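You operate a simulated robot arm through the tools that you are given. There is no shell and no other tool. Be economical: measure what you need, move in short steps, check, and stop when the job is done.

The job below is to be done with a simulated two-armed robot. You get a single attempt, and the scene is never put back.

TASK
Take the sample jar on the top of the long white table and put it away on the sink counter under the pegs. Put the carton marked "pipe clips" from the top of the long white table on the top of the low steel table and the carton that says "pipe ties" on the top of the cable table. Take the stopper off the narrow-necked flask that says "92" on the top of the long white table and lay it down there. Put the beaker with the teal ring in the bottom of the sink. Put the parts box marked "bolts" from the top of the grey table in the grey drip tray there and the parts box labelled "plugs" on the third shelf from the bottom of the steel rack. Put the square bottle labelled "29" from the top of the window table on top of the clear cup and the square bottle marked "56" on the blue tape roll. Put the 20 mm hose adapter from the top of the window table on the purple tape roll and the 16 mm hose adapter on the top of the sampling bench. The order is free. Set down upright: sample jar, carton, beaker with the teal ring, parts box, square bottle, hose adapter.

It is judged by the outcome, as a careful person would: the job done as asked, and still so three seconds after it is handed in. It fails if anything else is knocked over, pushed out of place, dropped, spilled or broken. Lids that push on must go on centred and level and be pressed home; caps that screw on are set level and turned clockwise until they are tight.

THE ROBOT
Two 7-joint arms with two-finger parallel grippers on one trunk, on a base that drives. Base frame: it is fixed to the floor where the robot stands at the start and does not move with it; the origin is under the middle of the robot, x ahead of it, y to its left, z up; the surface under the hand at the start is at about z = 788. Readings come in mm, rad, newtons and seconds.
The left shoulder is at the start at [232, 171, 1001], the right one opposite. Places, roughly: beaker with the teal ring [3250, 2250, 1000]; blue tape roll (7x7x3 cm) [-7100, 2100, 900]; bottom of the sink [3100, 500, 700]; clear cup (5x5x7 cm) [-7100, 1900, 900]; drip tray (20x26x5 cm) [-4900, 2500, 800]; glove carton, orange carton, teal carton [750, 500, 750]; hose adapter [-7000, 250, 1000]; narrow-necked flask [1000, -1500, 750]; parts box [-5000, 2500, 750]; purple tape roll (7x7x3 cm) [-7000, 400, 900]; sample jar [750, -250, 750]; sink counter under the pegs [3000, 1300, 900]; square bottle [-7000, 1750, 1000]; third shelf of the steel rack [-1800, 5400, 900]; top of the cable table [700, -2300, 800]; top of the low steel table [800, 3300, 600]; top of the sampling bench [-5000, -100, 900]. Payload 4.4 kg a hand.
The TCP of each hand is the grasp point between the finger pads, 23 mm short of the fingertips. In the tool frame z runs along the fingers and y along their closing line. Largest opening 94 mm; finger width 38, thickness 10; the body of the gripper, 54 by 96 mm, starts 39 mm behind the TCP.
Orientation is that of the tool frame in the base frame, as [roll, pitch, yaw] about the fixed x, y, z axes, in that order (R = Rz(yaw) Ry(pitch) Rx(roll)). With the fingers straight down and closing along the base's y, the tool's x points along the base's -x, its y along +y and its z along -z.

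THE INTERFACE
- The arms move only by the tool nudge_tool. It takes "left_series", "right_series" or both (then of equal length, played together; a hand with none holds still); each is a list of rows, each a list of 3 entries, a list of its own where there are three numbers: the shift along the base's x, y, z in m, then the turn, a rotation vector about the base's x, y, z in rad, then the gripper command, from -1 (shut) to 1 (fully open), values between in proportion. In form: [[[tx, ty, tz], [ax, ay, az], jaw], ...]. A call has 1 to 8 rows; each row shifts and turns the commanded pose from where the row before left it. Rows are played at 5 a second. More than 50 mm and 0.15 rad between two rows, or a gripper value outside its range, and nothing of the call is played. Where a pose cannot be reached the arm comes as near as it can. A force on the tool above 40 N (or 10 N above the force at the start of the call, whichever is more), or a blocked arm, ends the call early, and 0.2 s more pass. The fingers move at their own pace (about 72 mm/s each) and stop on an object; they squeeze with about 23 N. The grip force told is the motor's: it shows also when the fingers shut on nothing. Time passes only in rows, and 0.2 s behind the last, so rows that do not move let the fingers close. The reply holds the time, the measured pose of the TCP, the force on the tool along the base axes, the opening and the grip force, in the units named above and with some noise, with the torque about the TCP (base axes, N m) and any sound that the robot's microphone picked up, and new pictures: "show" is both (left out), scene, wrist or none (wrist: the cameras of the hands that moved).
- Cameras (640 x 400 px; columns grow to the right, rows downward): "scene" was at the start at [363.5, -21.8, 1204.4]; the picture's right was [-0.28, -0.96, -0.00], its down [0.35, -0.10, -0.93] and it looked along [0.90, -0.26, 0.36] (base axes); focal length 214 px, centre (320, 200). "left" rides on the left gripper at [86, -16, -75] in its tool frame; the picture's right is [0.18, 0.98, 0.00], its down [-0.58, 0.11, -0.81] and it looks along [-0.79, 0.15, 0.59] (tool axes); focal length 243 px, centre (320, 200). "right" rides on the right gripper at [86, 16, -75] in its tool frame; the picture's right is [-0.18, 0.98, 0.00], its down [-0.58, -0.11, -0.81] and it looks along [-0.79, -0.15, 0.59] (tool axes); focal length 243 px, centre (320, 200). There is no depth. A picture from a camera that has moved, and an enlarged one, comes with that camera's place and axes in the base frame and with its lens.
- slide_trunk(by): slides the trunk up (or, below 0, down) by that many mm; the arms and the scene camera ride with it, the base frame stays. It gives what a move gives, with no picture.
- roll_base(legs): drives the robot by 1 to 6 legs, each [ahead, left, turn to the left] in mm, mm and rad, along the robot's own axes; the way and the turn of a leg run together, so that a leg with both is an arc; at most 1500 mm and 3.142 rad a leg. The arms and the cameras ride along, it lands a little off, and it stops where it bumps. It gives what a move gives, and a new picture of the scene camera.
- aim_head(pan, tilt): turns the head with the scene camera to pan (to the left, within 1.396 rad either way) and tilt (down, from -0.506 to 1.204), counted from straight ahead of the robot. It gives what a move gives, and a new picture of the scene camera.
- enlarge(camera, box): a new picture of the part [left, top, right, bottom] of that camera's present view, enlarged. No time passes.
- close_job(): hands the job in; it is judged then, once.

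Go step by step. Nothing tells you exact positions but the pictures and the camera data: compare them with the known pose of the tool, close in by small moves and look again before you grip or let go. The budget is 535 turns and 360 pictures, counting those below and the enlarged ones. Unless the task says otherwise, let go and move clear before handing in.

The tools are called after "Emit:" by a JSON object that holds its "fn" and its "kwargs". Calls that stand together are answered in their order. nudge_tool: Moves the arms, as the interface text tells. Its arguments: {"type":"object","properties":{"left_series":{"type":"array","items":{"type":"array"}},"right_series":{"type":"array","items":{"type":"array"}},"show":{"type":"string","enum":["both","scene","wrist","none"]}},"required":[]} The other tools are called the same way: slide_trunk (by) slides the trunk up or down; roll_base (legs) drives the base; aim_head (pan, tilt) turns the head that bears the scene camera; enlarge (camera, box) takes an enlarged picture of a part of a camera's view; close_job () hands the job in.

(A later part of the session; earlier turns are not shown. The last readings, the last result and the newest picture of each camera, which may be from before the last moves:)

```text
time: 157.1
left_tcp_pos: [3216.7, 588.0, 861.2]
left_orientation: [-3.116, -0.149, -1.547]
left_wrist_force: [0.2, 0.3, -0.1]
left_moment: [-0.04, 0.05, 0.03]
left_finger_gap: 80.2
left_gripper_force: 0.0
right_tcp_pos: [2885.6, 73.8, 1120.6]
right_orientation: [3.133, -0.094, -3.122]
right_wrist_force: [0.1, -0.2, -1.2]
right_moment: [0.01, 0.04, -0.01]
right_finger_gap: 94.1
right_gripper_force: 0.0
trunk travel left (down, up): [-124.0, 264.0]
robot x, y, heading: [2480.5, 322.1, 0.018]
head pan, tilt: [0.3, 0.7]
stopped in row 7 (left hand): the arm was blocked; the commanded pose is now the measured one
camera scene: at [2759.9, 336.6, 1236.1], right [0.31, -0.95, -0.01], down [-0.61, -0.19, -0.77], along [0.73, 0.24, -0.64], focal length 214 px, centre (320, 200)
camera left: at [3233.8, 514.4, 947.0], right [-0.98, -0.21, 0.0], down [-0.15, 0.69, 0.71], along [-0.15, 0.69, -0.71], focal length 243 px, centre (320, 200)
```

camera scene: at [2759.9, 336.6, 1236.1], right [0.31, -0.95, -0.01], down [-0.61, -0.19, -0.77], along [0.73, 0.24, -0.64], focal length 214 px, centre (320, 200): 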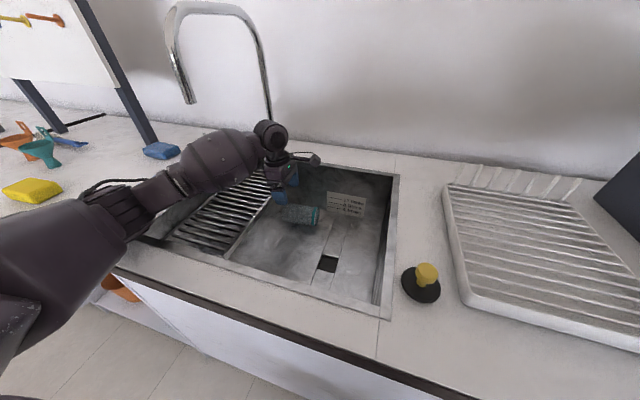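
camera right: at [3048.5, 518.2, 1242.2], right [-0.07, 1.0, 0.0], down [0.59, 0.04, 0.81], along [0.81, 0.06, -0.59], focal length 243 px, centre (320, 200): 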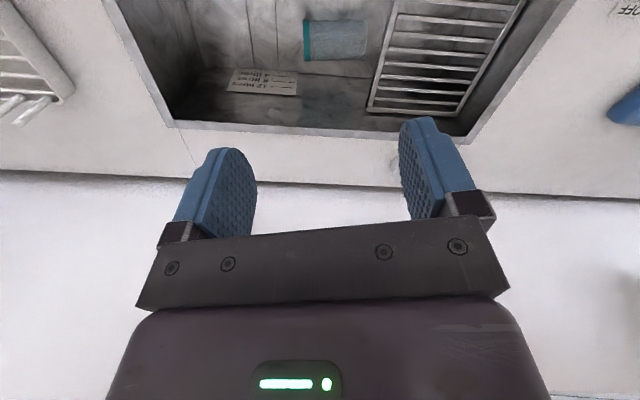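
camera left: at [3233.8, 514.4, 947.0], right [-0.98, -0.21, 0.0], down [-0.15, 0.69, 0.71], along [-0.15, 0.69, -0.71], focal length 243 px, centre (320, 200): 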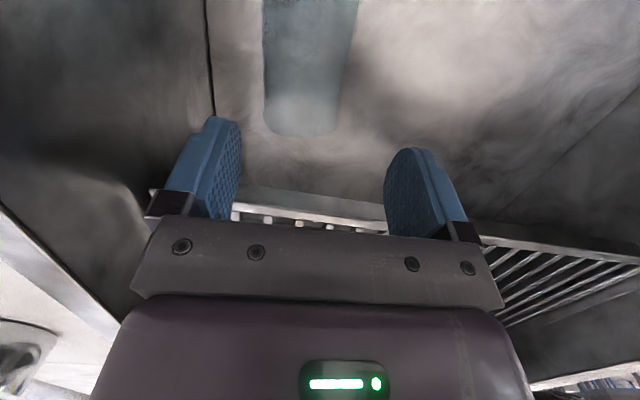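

The elbow met the counter edge and blocked. I back off along the same path and raise the shoulder somewhat.

Emit:
{"fn": "nudge_tool", "kwargs": {"left_series": [[[-0.035, -0.008, -0.005], [0, 0, 0], 0.7], [[-0.035, -0.008, -0.005], [0, 0, 0], 0.7], [[-0.035, -0.008, -0.005], [0, 0, 0], 0.7], [[-0.035, 0, 0], [0, 0, 0], 0.7], [[-0.035, 0, 0], [0, 0, 0], 0.7], [[-0.025, 0, 0.01], [0, 0, 0], 0.7], [[0, 0, 0.04], [0, 0, 0], 0.7], [[0, 0, 0.04], [0, 0, 0], 0.7]], "show": "scene"}}

```text
time: 158.1
left_tcp_pos: [3134.6, 527.2, 944.2]
left_orientation: [-2.913, -0.133, -1.63]
left_wrist_force: [0.2, 0.5, -0.2]
left_moment: [0.04, 0.0, -0.01]
left_finger_gap: 79.9
left_gripper_force: 0.1
right_tcp_pos: [2878.9, 56.4, 1127.4]
right_orientation: [3.122, -0.077, -3.135]
right_wrist_force: [1.2, -0.1, 0.2]
right_moment: [0.03, 0.02, -0.01]
right_finger_gap: 94.1
right_gripper_force: 0.1
trunk travel left (down, up): [-124.0, 264.0]
robot x, y, heading: [2488.3, 315.0, -0.004]
head pan, tilt: [0.3, 0.7]
stopped in row 4 (left hand): the arm was blocked; the commanded pose is now the measured one
camera scene: at [2755.7, 320.4, 1241.7], right [0.29, -0.96, -0.01], down [-0.61, -0.17, -0.77], along [0.74, 0.24, -0.63], focal length 214 px, centre (320, 200)
```

scene: 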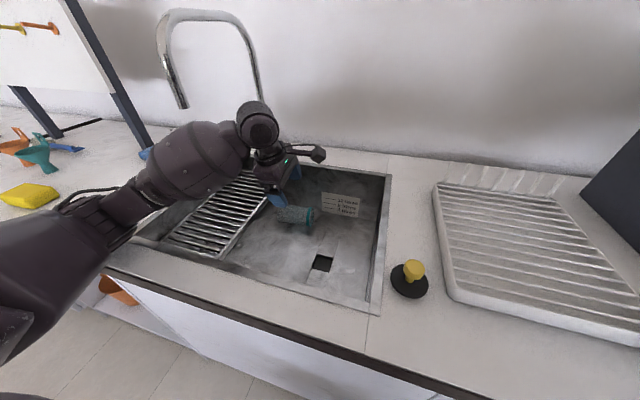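

Raising the trunk lifts the arm off the edge.

Emit:
{"fn": "slide_trunk", "kwargs": {"by": 120}}

Emit:
{"fn": "aim_head", "kwargs": {"pan": 0.6, "tilt": 0.7}}

```text
time: 159.6
left_tcp_pos: [3139.1, 541.6, 1030.6]
left_orientation: [-2.961, -0.165, -1.622]
left_wrist_force: [0.6, 0.3, -0.4]
left_moment: [0.0, -0.02, 0.01]
left_finger_gap: 79.9
left_gripper_force: 0.0
right_tcp_pos: [2893.6, 78.6, 1238.9]
right_orientation: [3.14, -0.103, -3.132]
right_wrist_force: [0.0, -0.2, 0.1]
right_moment: [0.0, 0.01, -0.01]
right_finger_gap: 93.9
right_gripper_force: 0.1
trunk travel left (down, up): [-244.0, 144.0]
robot x, y, heading: [2487.6, 313.7, 0.001]
head pan, tilt: [0.3, 0.7]
```

```text
time: 160.4
left_tcp_pos: [3139.8, 541.7, 1032.8]
left_orientation: [-2.956, -0.163, -1.624]
left_wrist_force: [-0.1, 0.3, -0.9]
left_moment: [-0.03, 0.03, 0.03]
left_finger_gap: 79.8
left_gripper_force: 0.1
right_tcp_pos: [2891.4, 77.3, 1240.1]
right_orientation: [3.138, -0.099, -3.131]
right_wrist_force: [-0.7, -0.5, 0.0]
right_moment: [0.01, -0.01, 0.01]
right_finger_gap: 94.3
right_gripper_force: 0.2
trunk travel left (down, up): [-244.0, 144.0]
robot x, y, heading: [2485.5, 319.0, -0.001]
head pan, tilt: [0.6, 0.7]
camera scene: at [2649.2, 365.8, 1369.7], right [0.57, -0.82, 0.0], down [-0.53, -0.36, -0.76], along [0.63, 0.43, -0.64], focal length 214 px, centre (320, 200)
```

scene: 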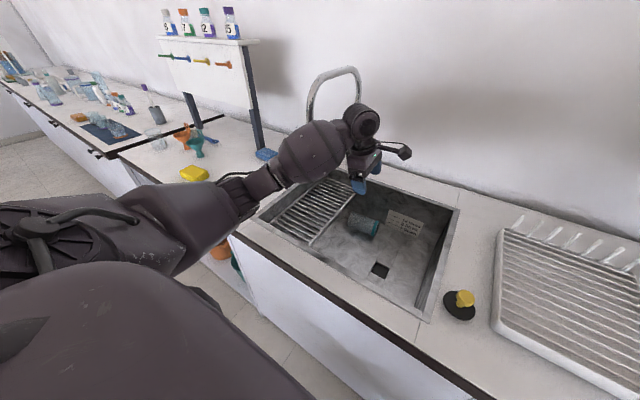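

Clear again. I level the unwanted tilt and shift the hand right before a small base shift left.

Emit:
{"fn": "nudge_tool", "kwargs": {"left_series": [[[0, -0.025, 0.01], [0, 0.06, 0], 0.7], [[0, -0.025, 0.01], [0, 0.06, 0], 0.7], [[0, -0.03, 0.01], [0, 0.056, 0.04], 0.7], [[0, 0, 0], [0, 0, 0], 0.7]], "show": "none"}}

```text
time: 161.4
left_tcp_pos: [3139.0, 463.7, 1063.7]
left_orientation: [-3.137, -0.168, -1.554]
left_wrist_force: [0.9, -0.2, 0.6]
left_moment: [0.0, 0.01, 0.01]
left_finger_gap: 80.0
left_gripper_force: 0.0
right_tcp_pos: [2891.8, 79.5, 1240.0]
right_orientation: [-3.141, -0.099, -3.132]
right_wrist_force: [0.0, -0.6, -0.3]
right_moment: [-0.02, 0.02, 0.0]
right_finger_gap: 93.9
right_gripper_force: 0.1
trunk travel left (down, up): [-244.0, 144.0]
robot x, y, heading: [2484.7, 318.6, 0.001]
head pan, tilt: [0.6, 0.7]
```

Emit:
{"fn": "roll_base", "kwargs": {"legs": [[0, 80, 0], [25, 0, 0]]}}

```text
time: 163.2
left_tcp_pos: [3152.6, 535.9, 1066.4]
left_orientation: [-3.131, -0.164, -1.56]
left_wrist_force: [-0.7, 0.1, -0.4]
left_moment: [0.01, 0.02, -0.02]
left_finger_gap: 79.9
left_gripper_force: 0.0
right_tcp_pos: [2906.3, 153.1, 1242.7]
right_orientation: [3.136, -0.092, -3.133]
right_wrist_force: [-0.1, -0.5, -0.4]
right_moment: [-0.02, 0.0, 0.02]
right_finger_gap: 94.0
right_gripper_force: 0.1
trunk travel left (down, up): [-244.0, 144.0]
robot x, y, heading: [2507.4, 398.7, 0.0]
head pan, tilt: [0.6, 0.7]
camera scene: at [2663.1, 440.4, 1370.9], right [0.56, -0.83, 0.0], down [-0.53, -0.36, -0.77], along [0.64, 0.44, -0.64], focal length 214 px, centre (320, 200)
```

scene: 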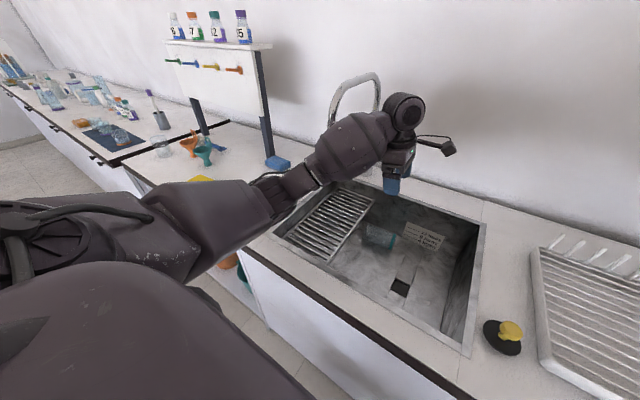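

A slight lean suggests the base touched the cabinet; I back off 15 mm, then move over the beaker.

Emit:
{"fn": "roll_base", "kwargs": {"legs": [[-15, 0, 0]]}}

Emit:
{"fn": "nudge_tool", "kwargs": {"left_series": [[[0.025, 0.01, -0.02], [0, 0, 0], 0.7], [[0.025, 0.01, -0.03], [0, 0, 0], 0.7], [[0.02, 0.01, -0.03], [0, 0, 0], 0.7], [[0, 0, -0.04], [0, 0, 0], 0.7], [[0, 0, 0], [0, 0, 0], 0.7]], "show": "both"}}

```text
time: 163.9
left_tcp_pos: [3147.2, 541.4, 1061.3]
left_orientation: [-3.141, -0.169, -1.56]
left_wrist_force: [-0.5, -0.2, 0.2]
left_moment: [0.03, -0.03, 0.01]
left_finger_gap: 80.0
left_gripper_force: 0.0
right_tcp_pos: [2901.6, 158.8, 1240.4]
right_orientation: [3.141, -0.103, -3.133]
right_wrist_force: [-0.8, 0.1, 0.0]
right_moment: [-0.02, 0.01, 0.0]
right_finger_gap: 94.0
right_gripper_force: 0.1
trunk travel left (down, up): [-244.0, 144.0]
robot x, y, heading: [2492.6, 402.0, 0.001]
head pan, tilt: [0.6, 0.7]
camera scene: at [2658.7, 446.3, 1369.5], right [0.56, -0.83, 0.0], down [-0.53, -0.36, -0.76], along [0.63, 0.43, -0.64], focal length 214 px, centre (320, 200)
```

scene: 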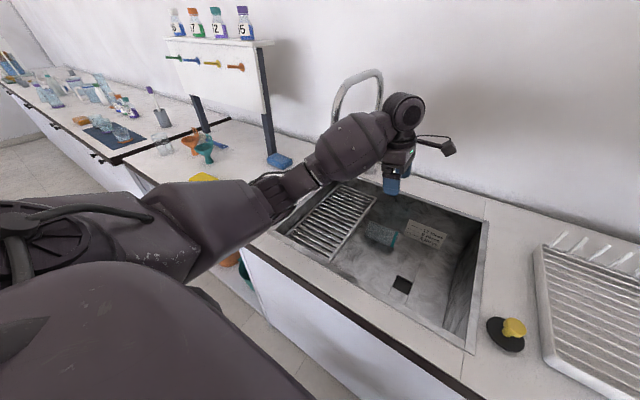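

```text
time: 165.2
left_tcp_pos: [3219.0, 576.3, 939.2]
left_orientation: [-3.141, -0.17, -1.556]
left_wrist_force: [0.9, 0.4, 0.9]
left_moment: [0.01, -0.02, 0.0]
left_finger_gap: 79.8
left_gripper_force: 0.0
right_tcp_pos: [2903.9, 159.8, 1240.1]
right_orientation: [-3.141, -0.102, -3.134]
right_wrist_force: [0.3, 0.2, -0.2]
right_moment: [-0.08, -0.01, 0.02]
right_finger_gap: 94.0
right_gripper_force: 0.1
trunk travel left (down, up): [-244.0, 144.0]
robot x, y, heading: [2497.3, 396.5, 0.001]
head pan, tilt: [0.6, 0.7]
camera scene: at [2659.9, 447.6, 1369.4], right [0.57, -0.82, 0.0], down [-0.53, -0.36, -0.76], along [0.63, 0.43, -0.64], focal length 214 px, centre (320, 200)
camera left: at [3238.3, 503.1, 1026.3], right [-0.98, -0.2, 0.03], down [-0.12, 0.71, 0.7], along [-0.16, 0.68, -0.72], focal length 243 px, centre (320, 200)
```

scene: 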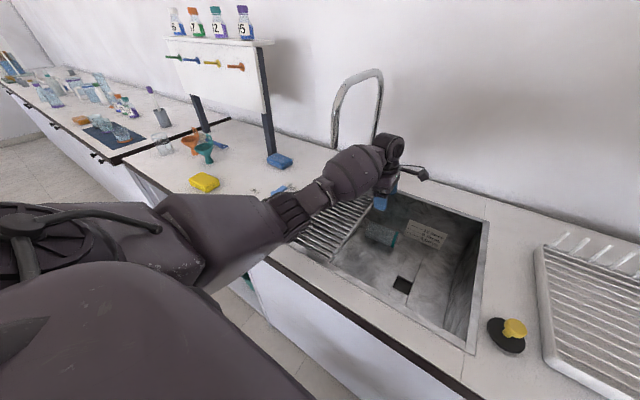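
left: 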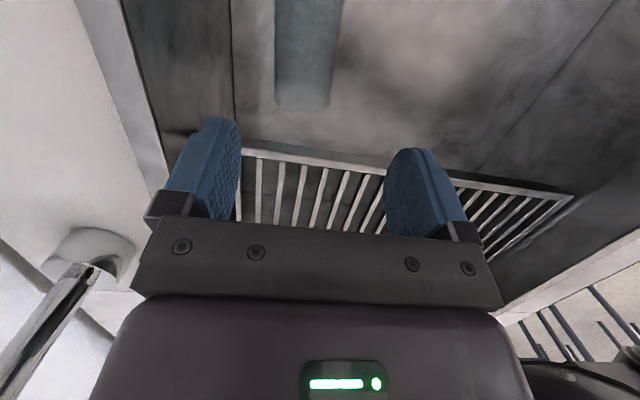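

Aligned in x (3219). Descending to z≈772 at y≈563.

Emit:
{"fn": "nudge_tool", "kwargs": {"left_series": [[[0.001, -0.006, -0.03], [0, 0, 0], 0.7], [[0.001, -0.006, -0.03], [0, 0, 0], 0.7], [[0, 0, -0.035], [0, 0, 0], 0.7], [[0, 0, -0.035], [0, 0, 0], 0.7], [[0, 0, -0.02], [0, 0, 0], 0.7], [[0, 0, -0.014], [0, 0, 0], 0.7], [[0, 0, 0], [0, 0, 0], 0.7]], "show": "both"}}

```text
time: 166.8
left_tcp_pos: [3219.2, 558.2, 776.1]
left_orientation: [3.141, -0.17, -1.559]
left_wrist_force: [0.0, 0.0, -0.7]
left_moment: [0.03, -0.01, -0.02]
left_finger_gap: 79.9
left_gripper_force: 0.0
right_tcp_pos: [2902.4, 157.0, 1239.8]
right_orientation: [3.14, -0.101, -3.132]
right_wrist_force: [0.3, 0.0, 0.9]
right_moment: [0.03, 0.0, 0.01]
right_finger_gap: 94.0
right_gripper_force: 0.0
trunk travel left (down, up): [-244.0, 144.0]
robot x, y, heading: [2497.7, 397.9, -0.002]
head pan, tilt: [0.6, 0.7]
camera scene: at [2658.5, 446.2, 1369.7], right [0.56, -0.83, 0.0], down [-0.53, -0.36, -0.77], along [0.63, 0.43, -0.64], focal length 214 px, centre (320, 200)
camera left: at [3237.2, 485.0, 863.2], right [-0.98, -0.19, 0.03], down [-0.12, 0.71, 0.7], along [-0.16, 0.68, -0.72], focal length 243 px, centre (320, 200)
```

scene: 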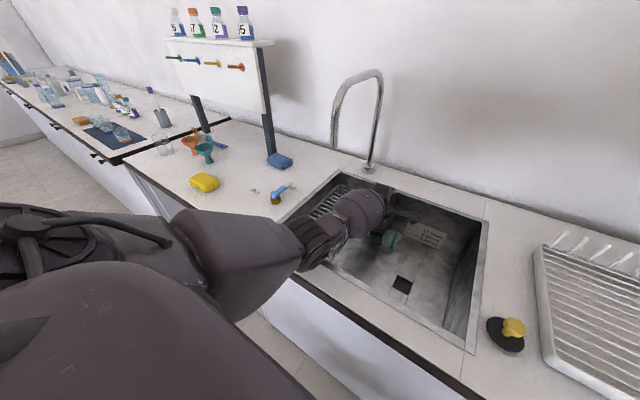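
left: 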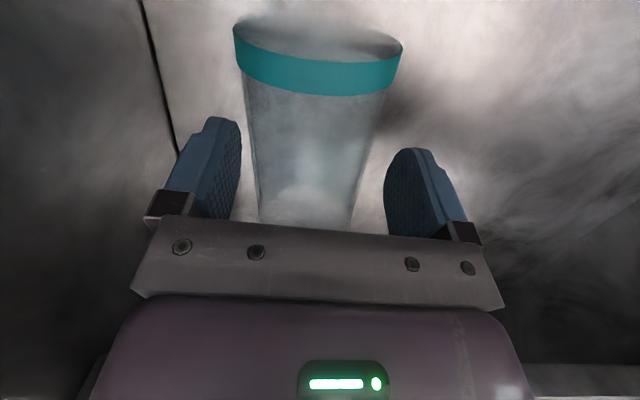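

The beaker lies between the fingers. Closing.

Emit:
{"fn": "nudge_tool", "kwargs": {"left_series": [[[0, 0, 0], [0, 0, 0], 0.3], [[0, 0, 0], [0, 0, 0], -0.2], [[0, 0, 0], [0, 0, 0], -1], [[0, 0, 0], [0, 0, 0], -1], [[0, 0, 0.01], [0, 0, 0], -1], [[0, 0, 0.015], [0, 0, 0], -1], [[0, 0, 0.02], [0, 0, 0], -1], [[0, 0, 0.02], [0, 0, 0], -1]], "show": "wrist"}}

```text
time: 168.6
left_tcp_pos: [3219.0, 558.2, 841.0]
left_orientation: [3.142, -0.168, -1.559]
left_wrist_force: [0.0, 0.2, -0.6]
left_moment: [0.0, -0.03, -0.01]
left_finger_gap: 61.2
left_gripper_force: 22.8
right_tcp_pos: [2901.7, 158.4, 1239.9]
right_orientation: [3.139, -0.1, -3.134]
right_wrist_force: [1.3, -0.8, 0.2]
right_moment: [0.01, 0.01, 0.0]
right_finger_gap: 94.1
right_gripper_force: 0.0
trunk travel left (down, up): [-244.0, 144.0]
robot x, y, heading: [2496.0, 399.1, -0.0]
head pan, tilt: [0.6, 0.7]
camera left: at [3237.6, 485.3, 928.5], right [-0.98, -0.19, 0.03], down [-0.12, 0.71, 0.7], along [-0.16, 0.68, -0.72], focal length 243 px, centre (320, 200)
```

left: 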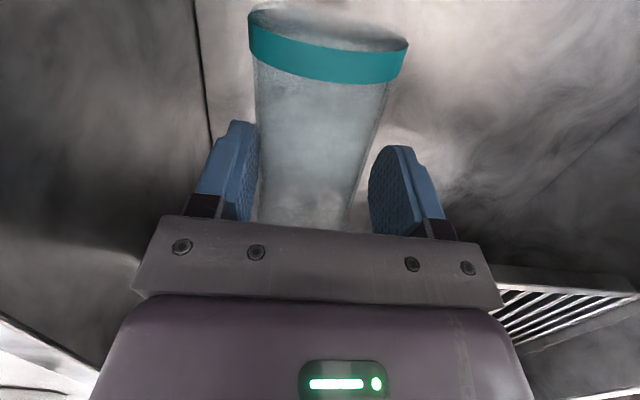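

Firm at 61 mm. Lifting straight out, then back a little.

Emit:
{"fn": "nudge_tool", "kwargs": {"left_series": [[[0, 0, 0.03], [0, 0, 0], -1], [[0, 0, 0.03], [0, 0, 0], -1], [[0, 0, 0.03], [0, 0, 0], -1], [[0, 0, 0.03], [0, 0, 0], -1], [[-0.02, -0.01, 0.03], [0, 0, 0], -1], [[-0.03, -0.01, 0.03], [0, 0, 0], -1], [[-0.03, -0.01, 0.02], [0, 0, 0], -1], [[-0.03, -0.01, 0.01], [0, 0, 0], -1]], "show": "none"}}

Emit:
{"fn": "nudge_tool", "kwargs": {"left_series": [[[-0.03, 0, 0.01], [0, 0, -0.1], -1], [[-0.03, 0, 0.01], [0, 0, -0.13], -1], [[-0.03, 0, 0.01], [0, 0, -0.13], -1], [[-0.02, 0, 0.01], [0, 0, -0.13], -1], [[0, 0, 0], [0, 0, -0.13], -1], [[0, 0, 0], [0, 0, -0.13], -1], [[0, 0, 0], [0, 0, -0.13], -1], [[0, 0, 0], [0, 0, -0.13], -1]], "show": "both"}}

```text
time: 170.3
left_tcp_pos: [3108.6, 519.3, 1052.8]
left_orientation: [-3.14, -0.167, -1.557]
left_wrist_force: [0.0, 0.1, -0.6]
left_moment: [0.01, 0.02, 0.0]
left_finger_gap: 61.3
left_gripper_force: 23.4
right_tcp_pos: [2901.6, 158.7, 1239.7]
right_orientation: [3.139, -0.098, -3.134]
right_wrist_force: [-0.4, -0.9, -0.9]
right_moment: [-0.05, -0.01, 0.0]
right_finger_gap: 94.0
right_gripper_force: 0.1
trunk travel left (down, up): [-244.0, 144.0]
robot x, y, heading: [2496.6, 400.3, -0.002]
head pan, tilt: [0.6, 0.7]
```

```text
time: 172.2
left_tcp_pos: [3000.2, 518.8, 1091.2]
left_orientation: [-3.14, -0.17, -2.571]
left_wrist_force: [0.2, -0.5, 0.2]
left_moment: [0.01, -0.01, -0.01]
left_finger_gap: 61.6
left_gripper_force: 22.8
right_tcp_pos: [2901.2, 157.4, 1240.0]
right_orientation: [3.139, -0.1, -3.131]
right_wrist_force: [-0.6, 0.8, 0.0]
right_moment: [-0.01, 0.01, -0.04]
right_finger_gap: 94.1
right_gripper_force: 0.0
trunk travel left (down, up): [-244.0, 144.0]
robot x, y, heading: [2496.9, 399.2, -0.003]
head pan, tilt: [0.6, 0.7]
camera scene: at [2658.7, 446.1, 1369.7], right [0.56, -0.83, 0.0], down [-0.53, -0.36, -0.77], along [0.63, 0.43, -0.64], focal length 214 px, centre (320, 200)
camera left: at [2948.0, 465.6, 1179.5], right [-0.68, 0.73, 0.03], down [0.54, 0.48, 0.7], along [0.49, 0.49, -0.72], focal length 243 px, centre (320, 200)
```

scene: 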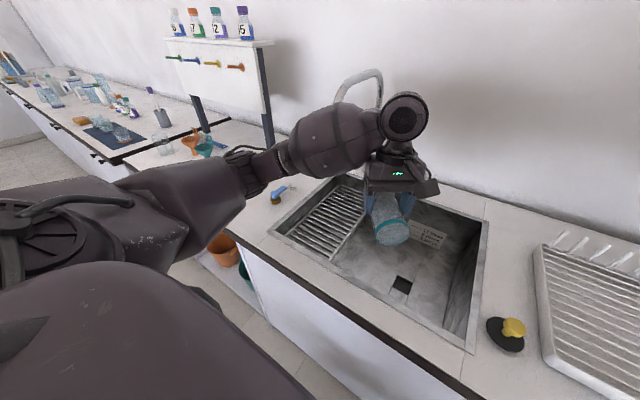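
left: 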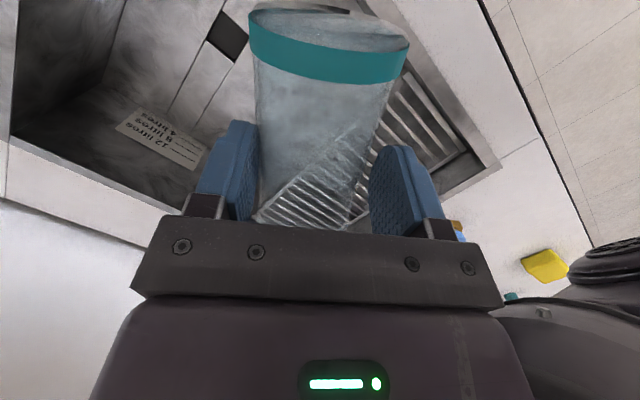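

Works well. Finishing the yaw while moving forward, then I'll pitch the hand to bring the mouth up.

Emit:
{"fn": "nudge_tool", "kwargs": {"left_series": [[[0.03, 0, 0.01], [0, 0, -0.143], -1], [[0.03, 0, 0.01], [0, 0, -0.143], -1], [[0.03, 0, 0.01], [0, 0, -0.143], -1], [[0.03, 0, 0], [0, 0, -0.143], -1], [[0.02, 0, 0], [0, -0.13, 0], -1], [[0.02, 0, 0], [0, -0.13, 0], -1], [[0.01, 0, 0], [0, -0.13, 0], -1], [[0.01, 0, 0], [0, -0.13, 0], -1]], "show": "both"}}

```text
time: 173.9
left_tcp_pos: [3179.8, 519.6, 1120.8]
left_orientation: [-3.141, 0.352, -3.141]
left_wrist_force: [-0.8, 0.9, -0.6]
left_moment: [-0.03, 0.02, 0.03]
left_finger_gap: 60.7
left_gripper_force: 22.8
right_tcp_pos: [2901.2, 157.6, 1240.3]
right_orientation: [3.139, -0.101, -3.132]
right_wrist_force: [0.6, -0.6, 0.1]
right_moment: [0.0, -0.01, 0.0]
right_finger_gap: 93.9
right_gripper_force: 0.0
trunk travel left (down, up): [-244.0, 144.0]
robot x, y, heading: [2490.5, 395.6, 0.002]
head pan, tilt: [0.6, 0.7]
camera scene: at [2658.9, 446.2, 1369.6], right [0.56, -0.83, 0.0], down [-0.53, -0.36, -0.76], along [0.63, 0.43, -0.64], focal length 214 px, centre (320, 200)
camera left: at [3074.1, 502.5, 1160.3], right [-0.17, 0.98, -0.07], down [0.27, 0.11, 0.96], along [0.95, 0.15, -0.28], focal length 243 px, centre (320, 200)
```

scene: 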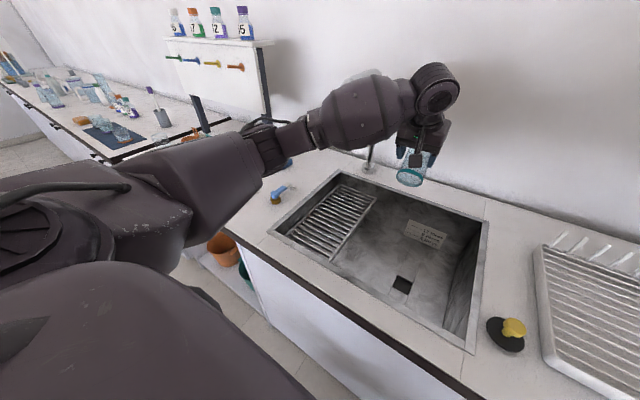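
left: 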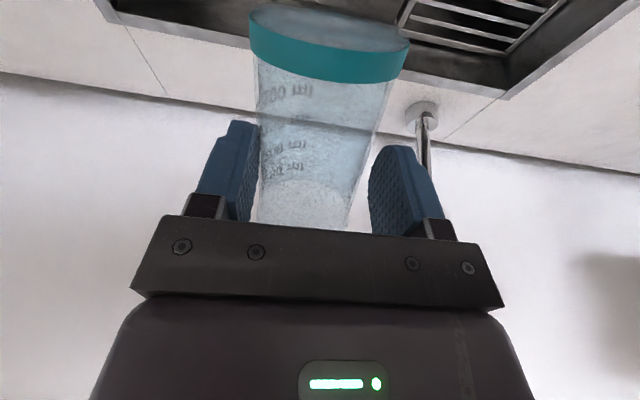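

Emit:
{"fn": "nudge_tool", "kwargs": {"left_series": [[[0.005, -0.005, 0], [0, -0.13, 0], -1], [[0.005, -0.005, 0], [0, -0.13, 0], -1], [[0.005, -0.005, 0], [0, -0.13, 0], -1], [[0.005, -0.005, 0], [0, -0.13, 0], -1], [[0, -0.005, 0], [0, -0.123, 0], -1], [[0, 0, 0], [0, 0, 0], -1]], "show": "both"}}

```text
time: 175.3
left_tcp_pos: [3199.6, 494.1, 1122.6]
left_orientation: [-3.137, 0.993, -3.14]
left_wrist_force: [-0.3, -0.7, -0.5]
left_moment: [-0.01, 0.01, -0.02]
left_finger_gap: 60.8
left_gripper_force: 23.1
right_tcp_pos: [2902.0, 159.0, 1240.2]
right_orientation: [3.139, -0.099, -3.133]
right_wrist_force: [-0.6, -0.1, -0.4]
right_moment: [0.02, 0.02, 0.01]
right_finger_gap: 94.2
right_gripper_force: 0.0
trunk travel left (down, up): [-244.0, 144.0]
robot x, y, heading: [2496.0, 396.5, -0.003]
head pan, tilt: [0.6, 0.7]
camera scene: at [2658.7, 446.2, 1369.7], right [0.56, -0.83, 0.0], down [-0.53, -0.36, -0.76], along [0.63, 0.43, -0.64], focal length 214 px, centre (320, 200)
camera left: at [3090.2, 477.3, 1089.2], right [-0.1, 0.98, -0.16], down [-0.36, 0.11, 0.93], along [0.93, 0.15, 0.34], focal length 243 px, centre (320, 200)
```

scene: 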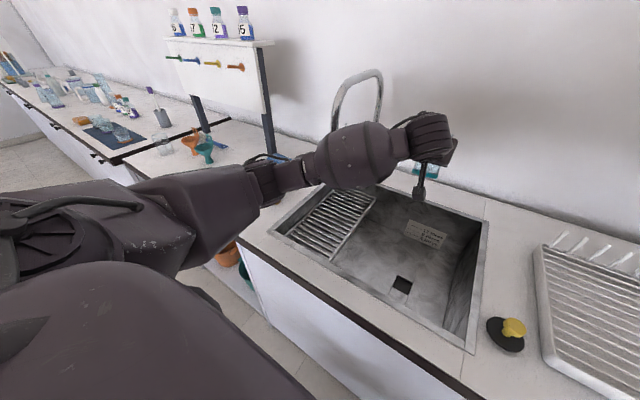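
left: 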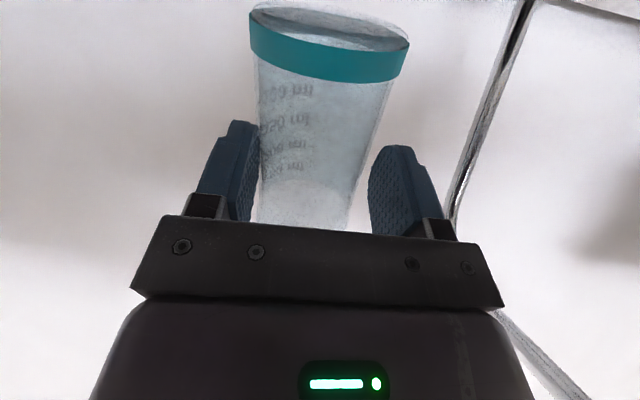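

Beaker mouth is up with about 23° lean. Lowering it into the sink at (3195, 510), slowly.

Emit:
{"fn": "nudge_tool", "kwargs": {"left_series": [[[0, 0.01, -0.02], [0, 0, 0], -1], [[0, 0.006, -0.03], [0, 0, 0], -1], [[0, 0, -0.03], [0, 0, 0], -1], [[0, 0, -0.03], [0, 0, 0], -1], [[0, 0, -0.03], [0, 0, 0], -1], [[0, 0, -0.03], [0, 0, 0], -1], [[0, 0, -0.03], [0, 0, 0], -1]], "show": "both"}}

```text
time: 176.9
left_tcp_pos: [3203.4, 513.3, 935.8]
left_orientation: [3.139, 1.015, -3.141]
left_wrist_force: [0.3, -0.5, -0.6]
left_moment: [0.02, 0.03, 0.03]
left_finger_gap: 60.9
left_gripper_force: 22.6
right_tcp_pos: [2899.8, 159.4, 1244.7]
right_orientation: [3.139, -0.094, -3.132]
right_wrist_force: [-0.1, 0.4, -0.2]
right_moment: [-0.02, 0.01, 0.03]
right_finger_gap: 94.2
right_gripper_force: 0.1
trunk travel left (down, up): [-244.0, 144.0]
robot x, y, heading: [2502.2, 400.7, -0.003]
head pan, tilt: [0.6, 0.7]
camera scene: at [2655.7, 446.8, 1372.8], right [0.57, -0.82, 0.0], down [-0.53, -0.36, -0.77], along [0.63, 0.43, -0.64], focal length 214 px, centre (320, 200)
camera left: at [3095.7, 497.2, 901.0], right [-0.1, 0.98, -0.16], down [-0.38, 0.11, 0.92], along [0.92, 0.15, 0.36], focal length 243 px, centre (320, 200)
```

scene: 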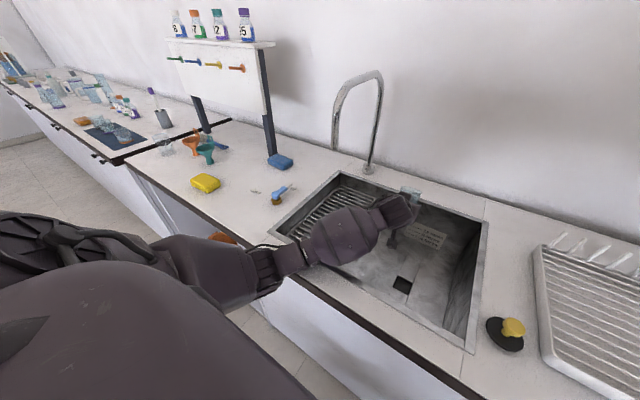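
left: 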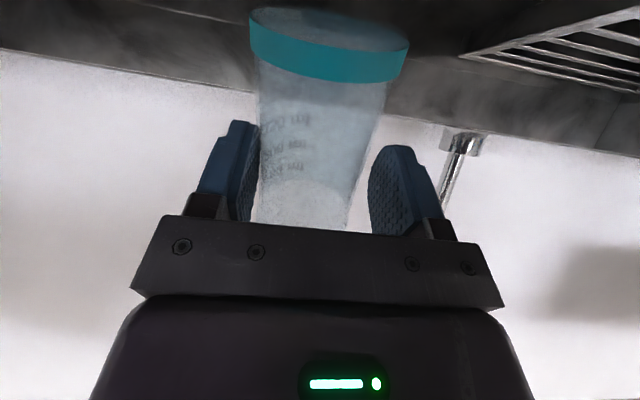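

The forearm touches the rim. I'll raise the trunk 100 mm so the forearm comes in more steeply.

Emit:
{"fn": "slide_trunk", "kwargs": {"by": 110}}

```text
time: 178.4
left_tcp_pos: [3199.0, 510.0, 1031.1]
left_orientation: [-3.139, 0.993, -3.139]
left_wrist_force: [-0.1, 0.2, 0.0]
left_moment: [0.02, 0.02, 0.0]
left_finger_gap: 60.4
left_gripper_force: 22.6
right_tcp_pos: [2901.8, 158.5, 1349.3]
right_orientation: [3.14, -0.102, -3.133]
right_wrist_force: [0.3, 0.2, 0.0]
right_moment: [0.02, 0.0, 0.02]
right_finger_gap: 93.8
right_gripper_force: 0.0
trunk travel left (down, up): [-354.0, 34.0]
robot x, y, heading: [2494.1, 401.0, -0.002]
head pan, tilt: [0.6, 0.7]
```

Emit:
{"fn": "nudge_tool", "kwargs": {"left_series": [[[0, 0, -0.03], [0, 0, 0], -1], [[0, 0, -0.03], [0, 0, 0], -1], [[0, 0, -0.03], [0, 0, 0], -1], [[0, 0, -0.03], [0, 0, 0], -1], [[0, 0, -0.025], [0, 0, 0], -1]], "show": "scene"}}

```text
time: 179.6
left_tcp_pos: [3200.2, 509.4, 882.9]
left_orientation: [-3.14, 0.995, -3.141]
left_wrist_force: [0.8, 0.3, -0.4]
left_moment: [0.01, 0.01, 0.02]
left_finger_gap: 60.7
left_gripper_force: 22.7
right_tcp_pos: [2901.8, 159.0, 1349.9]
right_orientation: [3.141, -0.099, -3.134]
right_wrist_force: [0.8, -0.7, 0.4]
right_moment: [0.03, -0.04, 0.04]
right_finger_gap: 93.7
right_gripper_force: 0.0
trunk travel left (down, up): [-354.0, 34.0]
robot x, y, heading: [2493.6, 400.8, 0.002]
head pan, tilt: [0.6, 0.7]
camera scene: at [2621.0, 446.0, 1484.1], right [0.56, -0.83, 0.0], down [-0.53, -0.36, -0.76], along [0.63, 0.43, -0.64], focal length 214 px, centre (320, 200)
```

scene: 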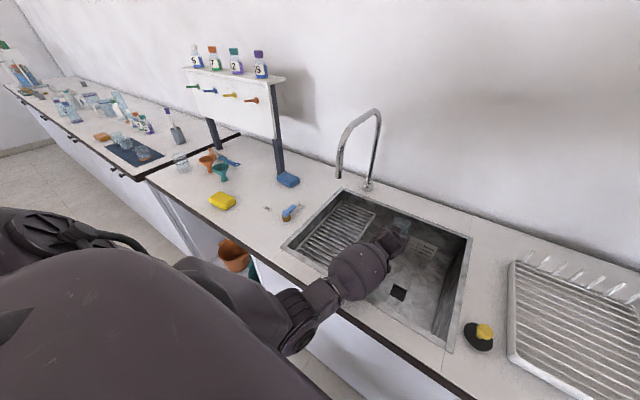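

Emit:
{"fn": "nudge_tool", "kwargs": {"left_series": [[[0, 0, -0.015], [0, 0, 0], -1], [[0, 0, -0.015], [0, 0, 0], -1], [[0, 0, -0.015], [0, 0, 0], -1], [[0, 0, -0.015], [0, 0, 0], -1], [[0, 0, 0], [0, 0, 0], -1]], "show": "both"}}

```text
time: 181.0
left_tcp_pos: [3213.0, 508.6, 852.1]
left_orientation: [-3.138, 1.041, 3.14]
left_wrist_force: [0.3, 0.4, -1.1]
left_moment: [0.02, 0.02, 0.01]
left_finger_gap: 60.6
left_gripper_force: 23.3
right_tcp_pos: [2899.0, 159.0, 1350.3]
right_orientation: [3.14, -0.099, -3.132]
right_wrist_force: [0.5, 0.4, 0.0]
right_moment: [0.02, 0.0, -0.03]
right_finger_gap: 94.3
right_gripper_force: 0.1
trunk travel left (down, up): [-354.0, 34.0]
robot x, y, heading: [2498.3, 397.7, 0.004]
head pan, tilt: [0.6, 0.7]
stopped in row 5 (left hand): the arm was blocked; the commanded pose is now the measured one
camera scene: at [2617.5, 445.8, 1483.4], right [0.57, -0.82, 0.0], down [-0.53, -0.36, -0.77], along [0.63, 0.43, -0.64], focal length 214 px, centre (320, 200)
camera left: at [3106.1, 492.6, 814.2], right [-0.09, 0.98, -0.16], down [-0.4, 0.11, 0.91], along [0.91, 0.14, 0.38], focal length 243 px, centre (320, 200)
```

scene: 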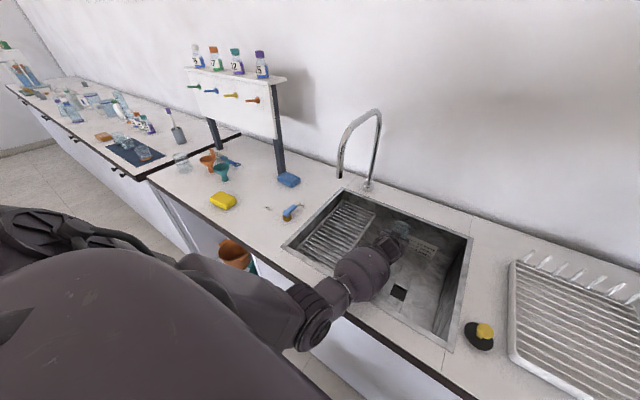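
left: 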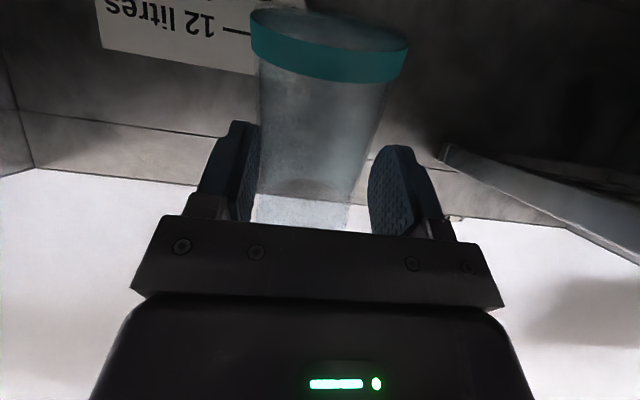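

The elbow meets the counter edge. I'll raise the hand, back the base 75 mm so the arm straightens, and go in again.

Emit:
{"fn": "nudge_tool", "kwargs": {"left_series": [[[-0.005, 0, 0.025], [0, 0.02, 0], -1], [[-0.005, 0, 0.025], [0, 0.02, 0], -1], [[0, 0, 0.03], [0, 0, 0], -1], [[0, 0, 0], [0, 0, 0], -1]], "show": "none"}}

Emit:
{"fn": "roll_base", "kwargs": {"legs": [[-75, 0, 0]]}}

```text
time: 182.0
left_tcp_pos: [3201.7, 511.5, 926.0]
left_orientation: [-3.139, 0.985, 3.142]
left_wrist_force: [0.2, 0.2, -1.1]
left_moment: [0.0, 0.0, -0.02]
left_finger_gap: 60.4
left_gripper_force: 23.1
right_tcp_pos: [2902.5, 159.6, 1350.4]
right_orientation: [3.141, -0.1, -3.133]
right_wrist_force: [-0.2, 0.2, -0.2]
right_moment: [0.02, 0.0, 0.01]
right_finger_gap: 94.0
right_gripper_force: 0.0
trunk travel left (down, up): [-354.0, 34.0]
robot x, y, heading: [2498.0, 400.3, -0.001]
head pan, tilt: [0.6, 0.7]
```

```text
time: 183.0
left_tcp_pos: [3128.6, 511.3, 926.3]
left_orientation: [-3.138, 0.989, 3.142]
left_wrist_force: [0.0, -0.6, -0.2]
left_moment: [0.02, 0.03, -0.01]
left_finger_gap: 60.2
left_gripper_force: 22.5
right_tcp_pos: [2828.2, 158.6, 1350.8]
right_orientation: [3.139, -0.098, -3.131]
right_wrist_force: [-1.5, -0.9, -0.2]
right_moment: [0.0, -0.03, 0.0]
right_finger_gap: 94.3
right_gripper_force: 0.1
trunk travel left (down, up): [-354.0, 34.0]
robot x, y, heading: [2419.3, 397.9, 0.005]
head pan, tilt: [0.6, 0.7]
camera scene: at [2545.8, 446.6, 1484.3], right [0.57, -0.82, 0.0], down [-0.53, -0.36, -0.77], along [0.63, 0.43, -0.64], focal length 214 px, centre (320, 200)
```

scene: 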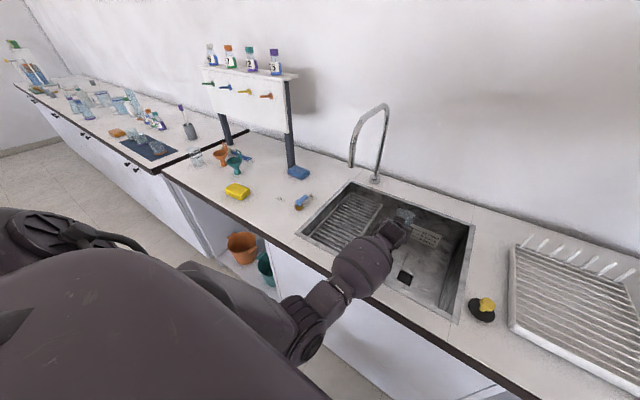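

Emit:
{"fn": "nudge_tool", "kwargs": {"left_series": [[[0.03, 0, 0], [0, 0, 0], -1], [[0.03, 0, 0], [0, 0, 0], -1], [[0.025, 0, 0], [0, 0, 0], -1], [[0, 0, -0.02], [0, 0, 0], -1], [[0, 0, -0.02], [0, 0, 0], -1], [[0, 0, -0.02], [0, 0, 0], -1], [[0, 0, -0.02], [0, 0, 0], -1], [[0, 0, 0], [0, 0, 0], -1]], "show": "both"}}

```text
time: 184.8
left_tcp_pos: [3206.6, 516.0, 857.3]
left_orientation: [-3.138, 0.988, 3.139]
left_wrist_force: [0.6, 0.1, -0.6]
left_moment: [-0.01, 0.03, 0.0]
left_finger_gap: 60.4
left_gripper_force: 22.8
left hand out of reach, approached as far as the arm can: row 7
right_tcp_pos: [2828.8, 159.0, 1350.0]
right_orientation: [3.139, -0.101, -3.13]
right_wrist_force: [-0.3, -0.6, -0.1]
right_moment: [-0.03, 0.01, -0.01]
right_finger_gap: 93.9
right_gripper_force: 0.1
trunk travel left (down, up): [-354.0, 34.0]
robot x, y, heading: [2418.9, 398.4, 0.002]
head pan, tilt: [0.6, 0.7]
camera scene: at [2547.4, 446.5, 1484.1], right [0.57, -0.82, 0.0], down [-0.53, -0.36, -0.76], along [0.63, 0.43, -0.64], focal length 214 px, centre (320, 200)
camera left: at [3097.7, 499.7, 825.5], right [-0.1, 0.98, -0.16], down [-0.35, 0.11, 0.93], along [0.93, 0.15, 0.34], focal length 243 px, centre (320, 200)
```

scene: 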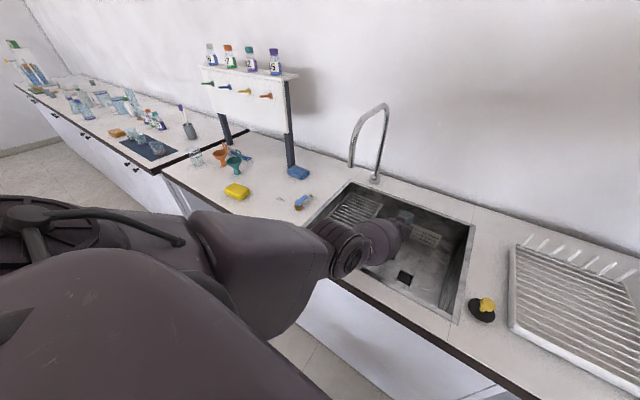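
left: 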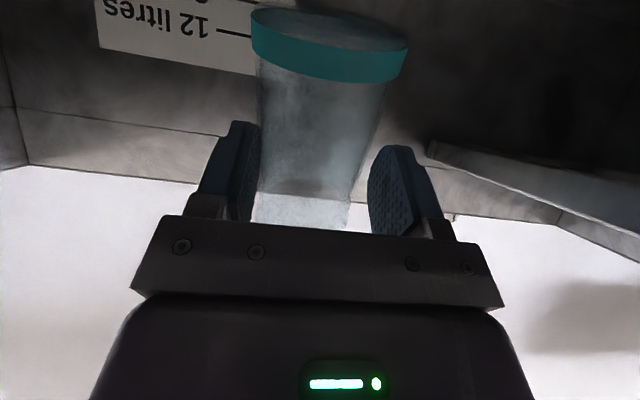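

Reach is exhausted at this x; I pull back 45 mm in x while lowering.

Emit:
{"fn": "nudge_tool", "kwargs": {"left_series": [[[-0.025, 0, 0], [0, 0, 0], -1], [[-0.02, 0, -0.01], [0, 0, 0], -1], [[0, 0, -0.01], [0, 0, 0], -1], [[0, 0, -0.01], [0, 0, 0], -1], [[0, 0, -0.01], [0, 0, 0], -1], [[0, 0, 0], [0, 0, 0], -1]], "show": "both"}}

```text
time: 186.2
left_tcp_pos: [3164.5, 506.1, 837.8]
left_orientation: [3.059, 1.023, 3.036]
left_wrist_force: [0.5, 0.0, -0.8]
left_moment: [0.0, 0.0, -0.04]
left_finger_gap: 59.9
left_gripper_force: 22.8
right_tcp_pos: [2818.5, 145.2, 1352.7]
right_orientation: [3.13, -0.092, -3.134]
right_wrist_force: [0.4, -1.7, -0.6]
right_moment: [0.0, -0.02, -0.02]
right_finger_gap: 94.2
right_gripper_force: 0.0
trunk travel left (down, up): [-354.0, 34.0]
robot x, y, heading: [2419.1, 395.4, 0.0]
head pan, tilt: [0.6, 0.7]
camera scene: at [2536.2, 431.9, 1486.5], right [0.56, -0.83, 0.0], down [-0.53, -0.36, -0.77], along [0.64, 0.44, -0.63], focal length 214 px, centre (320, 200)
camera left: at [3056.4, 494.5, 801.2], right [-0.06, 0.99, -0.11], down [-0.38, 0.08, 0.92], along [0.92, 0.1, 0.38], focal length 243 px, centre (320, 200)
```

scene: 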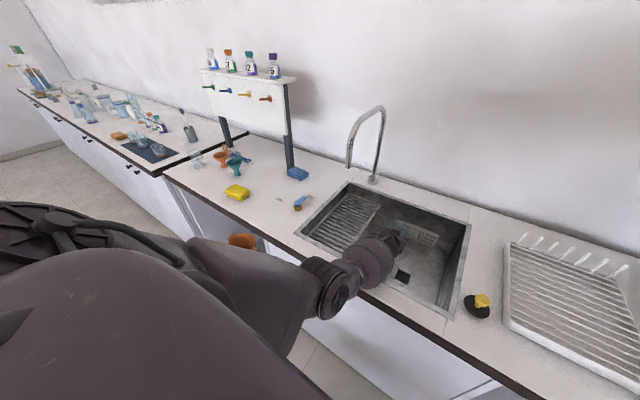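
left: 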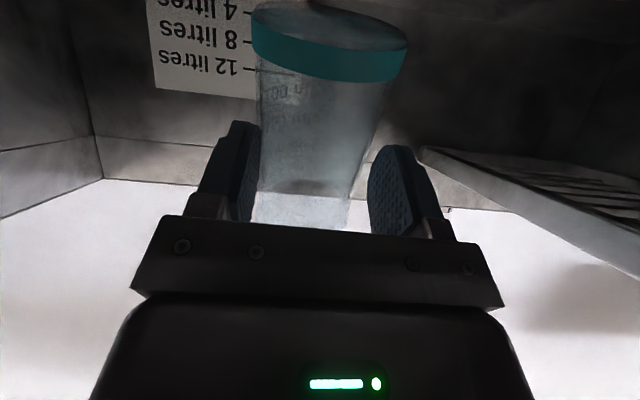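

The elbow keeps pressing the edge at this low angle. Better: set the beaker upright on the counter's front edge first, then regrip it with a steeper hand. Lifting out.

Emit:
{"fn": "nudge_tool", "kwargs": {"left_series": [[[0, 0, 0.03], [0, 0, 0], -1], [[0, 0, 0.03], [0, 0, 0], -1], [[0, 0, 0.04], [0, 0, 0], -1], [[0, 0, 0.04], [0, 0, 0], -1], [[0, 0, 0.04], [0, 0, 0], -1], [[0, 0, 0.04], [0, 0, 0], -1], [[0, 0, 0.04], [0, 0, 0], -1], [[0, 0, 0], [0, 0, 0], -1]], "show": "wrist"}}

```text
time: 188.0
left_tcp_pos: [3160.7, 516.2, 1077.7]
left_orientation: [-3.138, 0.989, 3.141]
left_wrist_force: [0.1, 0.1, -1.1]
left_moment: [0.0, 0.0, -0.01]
left_finger_gap: 59.6
left_gripper_force: 22.9
right_tcp_pos: [2829.2, 159.5, 1349.1]
right_orientation: [3.14, -0.102, -3.131]
right_wrist_force: [-0.5, -0.8, 0.0]
right_moment: [0.02, 0.03, -0.01]
right_finger_gap: 94.1
right_gripper_force: 0.1
trunk travel left (down, up): [-354.0, 34.0]
robot x, y, heading: [2421.3, 403.9, 0.003]
head pan, tilt: [0.6, 0.7]
camera left: at [3050.6, 500.3, 1046.6], right [-0.1, 0.98, -0.16], down [-0.35, 0.11, 0.93], along [0.93, 0.15, 0.34], focal length 243 px, centre (320, 200)
```

left: 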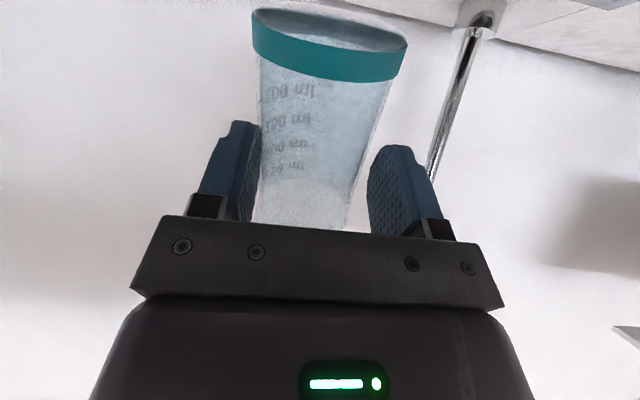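

Emit:
{"fn": "roll_base", "kwargs": {"legs": [[-295, 0, 0]]}}

Emit:
{"fn": "nudge_tool", "kwargs": {"left_series": [[[0, 0, 0], [0, -0.137, 0], -1], [[0, 0, 0], [0, -0.137, 0], -1], [[0, 0, 0], [0, -0.138, 0], -1], [[0, 0, 0], [0, 0, 0], -1]], "show": "both"}}

Emit:
{"fn": "aim_head", "kwargs": {"pan": 0.3, "tilt": 0.75}}

```text
time: 190.0
left_tcp_pos: [2863.0, 513.2, 1079.5]
left_orientation: [-3.138, 0.989, 3.137]
left_wrist_force: [0.2, -0.2, -0.2]
left_moment: [-0.03, -0.03, -0.02]
left_finger_gap: 0.1
left_gripper_force: 23.1
right_tcp_pos: [2530.6, 158.7, 1350.5]
right_orientation: [3.14, -0.1, -3.137]
right_wrist_force: [0.1, 0.3, -0.5]
right_moment: [0.0, -0.04, 0.01]
right_finger_gap: 94.2
right_gripper_force: 0.1
trunk travel left (down, up): [-354.0, 34.0]
robot x, y, heading: [2122.9, 401.1, -0.002]
head pan, tilt: [0.6, 0.7]
camera scene: at [2250.0, 446.3, 1484.2], right [0.56, -0.83, 0.0], down [-0.53, -0.36, -0.77], along [0.63, 0.43, -0.64], focal length 214 px, centre (320, 200)
```

scene: 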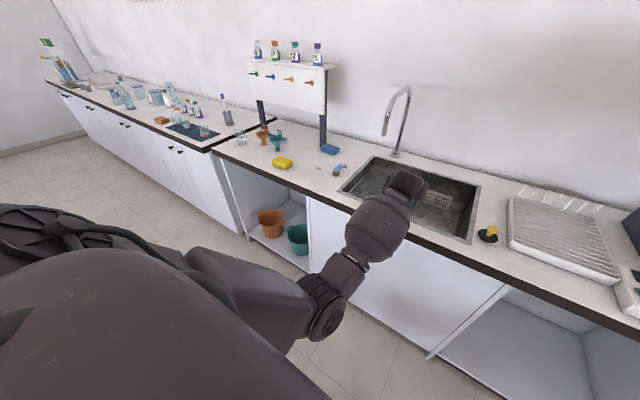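

```text
time: 191.0
left_tcp_pos: [2863.2, 513.9, 1076.8]
left_orientation: [3.126, 1.402, 3.12]
left_wrist_force: [0.8, -0.3, -0.5]
left_moment: [0.02, 0.01, -0.03]
left_finger_gap: 0.1
left_gripper_force: 23.0
right_tcp_pos: [2530.6, 159.5, 1349.4]
right_orientation: [3.141, -0.099, -3.136]
right_wrist_force: [0.1, 0.0, -0.3]
right_moment: [0.0, 0.01, 0.0]
right_finger_gap: 94.0
right_gripper_force: 0.1
trunk travel left (down, up): [-354.0, 34.0]
robot x, y, heading: [2122.9, 400.0, -0.006]
head pan, tilt: [0.6, 0.7]
camera scene: at [2250.9, 446.3, 1484.1], right [0.56, -0.83, 0.0], down [-0.53, -0.36, -0.76], along [0.63, 0.43, -0.64], focal length 214 px, centre (320, 200)
camera left: at [2775.6, 497.8, 1004.4], right [-0.02, 0.98, -0.18], down [-0.7, 0.11, 0.71], along [0.72, 0.14, 0.68], focal length 243 px, centre (320, 200)
```

scene: 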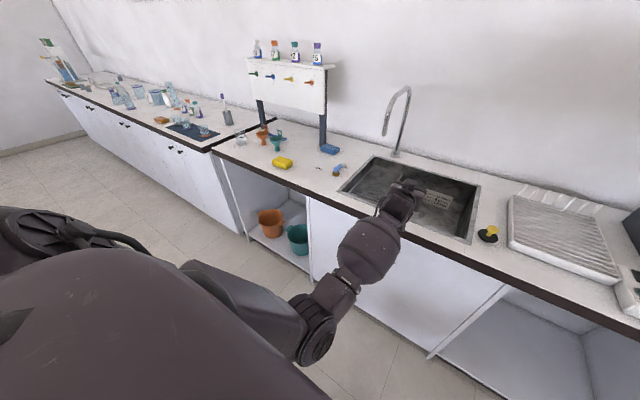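
left: 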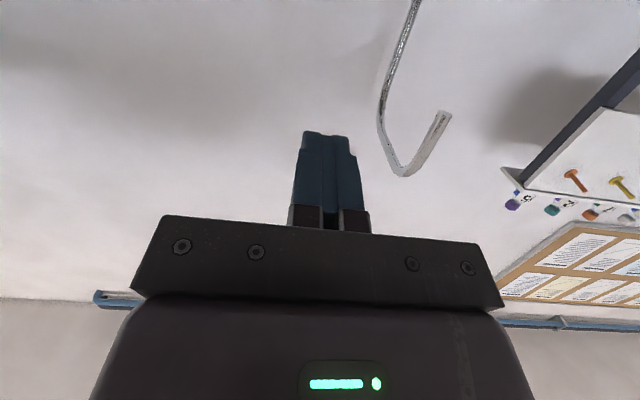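

```text
time: 191.8
left_tcp_pos: [2863.1, 512.7, 1078.7]
left_orientation: [3.129, 1.4, 3.121]
left_wrist_force: [0.1, 0.0, -0.4]
left_moment: [-0.01, 0.01, 0.0]
left_finger_gap: 0.1
left_gripper_force: 23.3
right_tcp_pos: [2530.2, 156.2, 1349.6]
right_orientation: [3.138, -0.1, -3.136]
right_wrist_force: [0.5, 0.4, -0.4]
right_moment: [0.03, -0.01, 0.0]
right_finger_gap: 94.3
right_gripper_force: 0.1
trunk travel left (down, up): [-354.0, 34.0]
robot x, y, heading: [2123.1, 397.7, -0.008]
head pan, tilt: [0.3, 0.75]
camera scene: at [2259.9, 422.8, 1479.9], right [0.29, -0.96, 0.0], down [-0.65, -0.2, -0.73], along [0.7, 0.21, -0.68], focal length 214 px, centre (320, 200)
```

scene: 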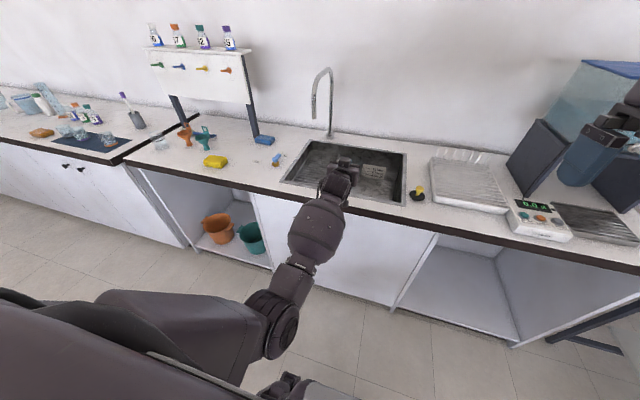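

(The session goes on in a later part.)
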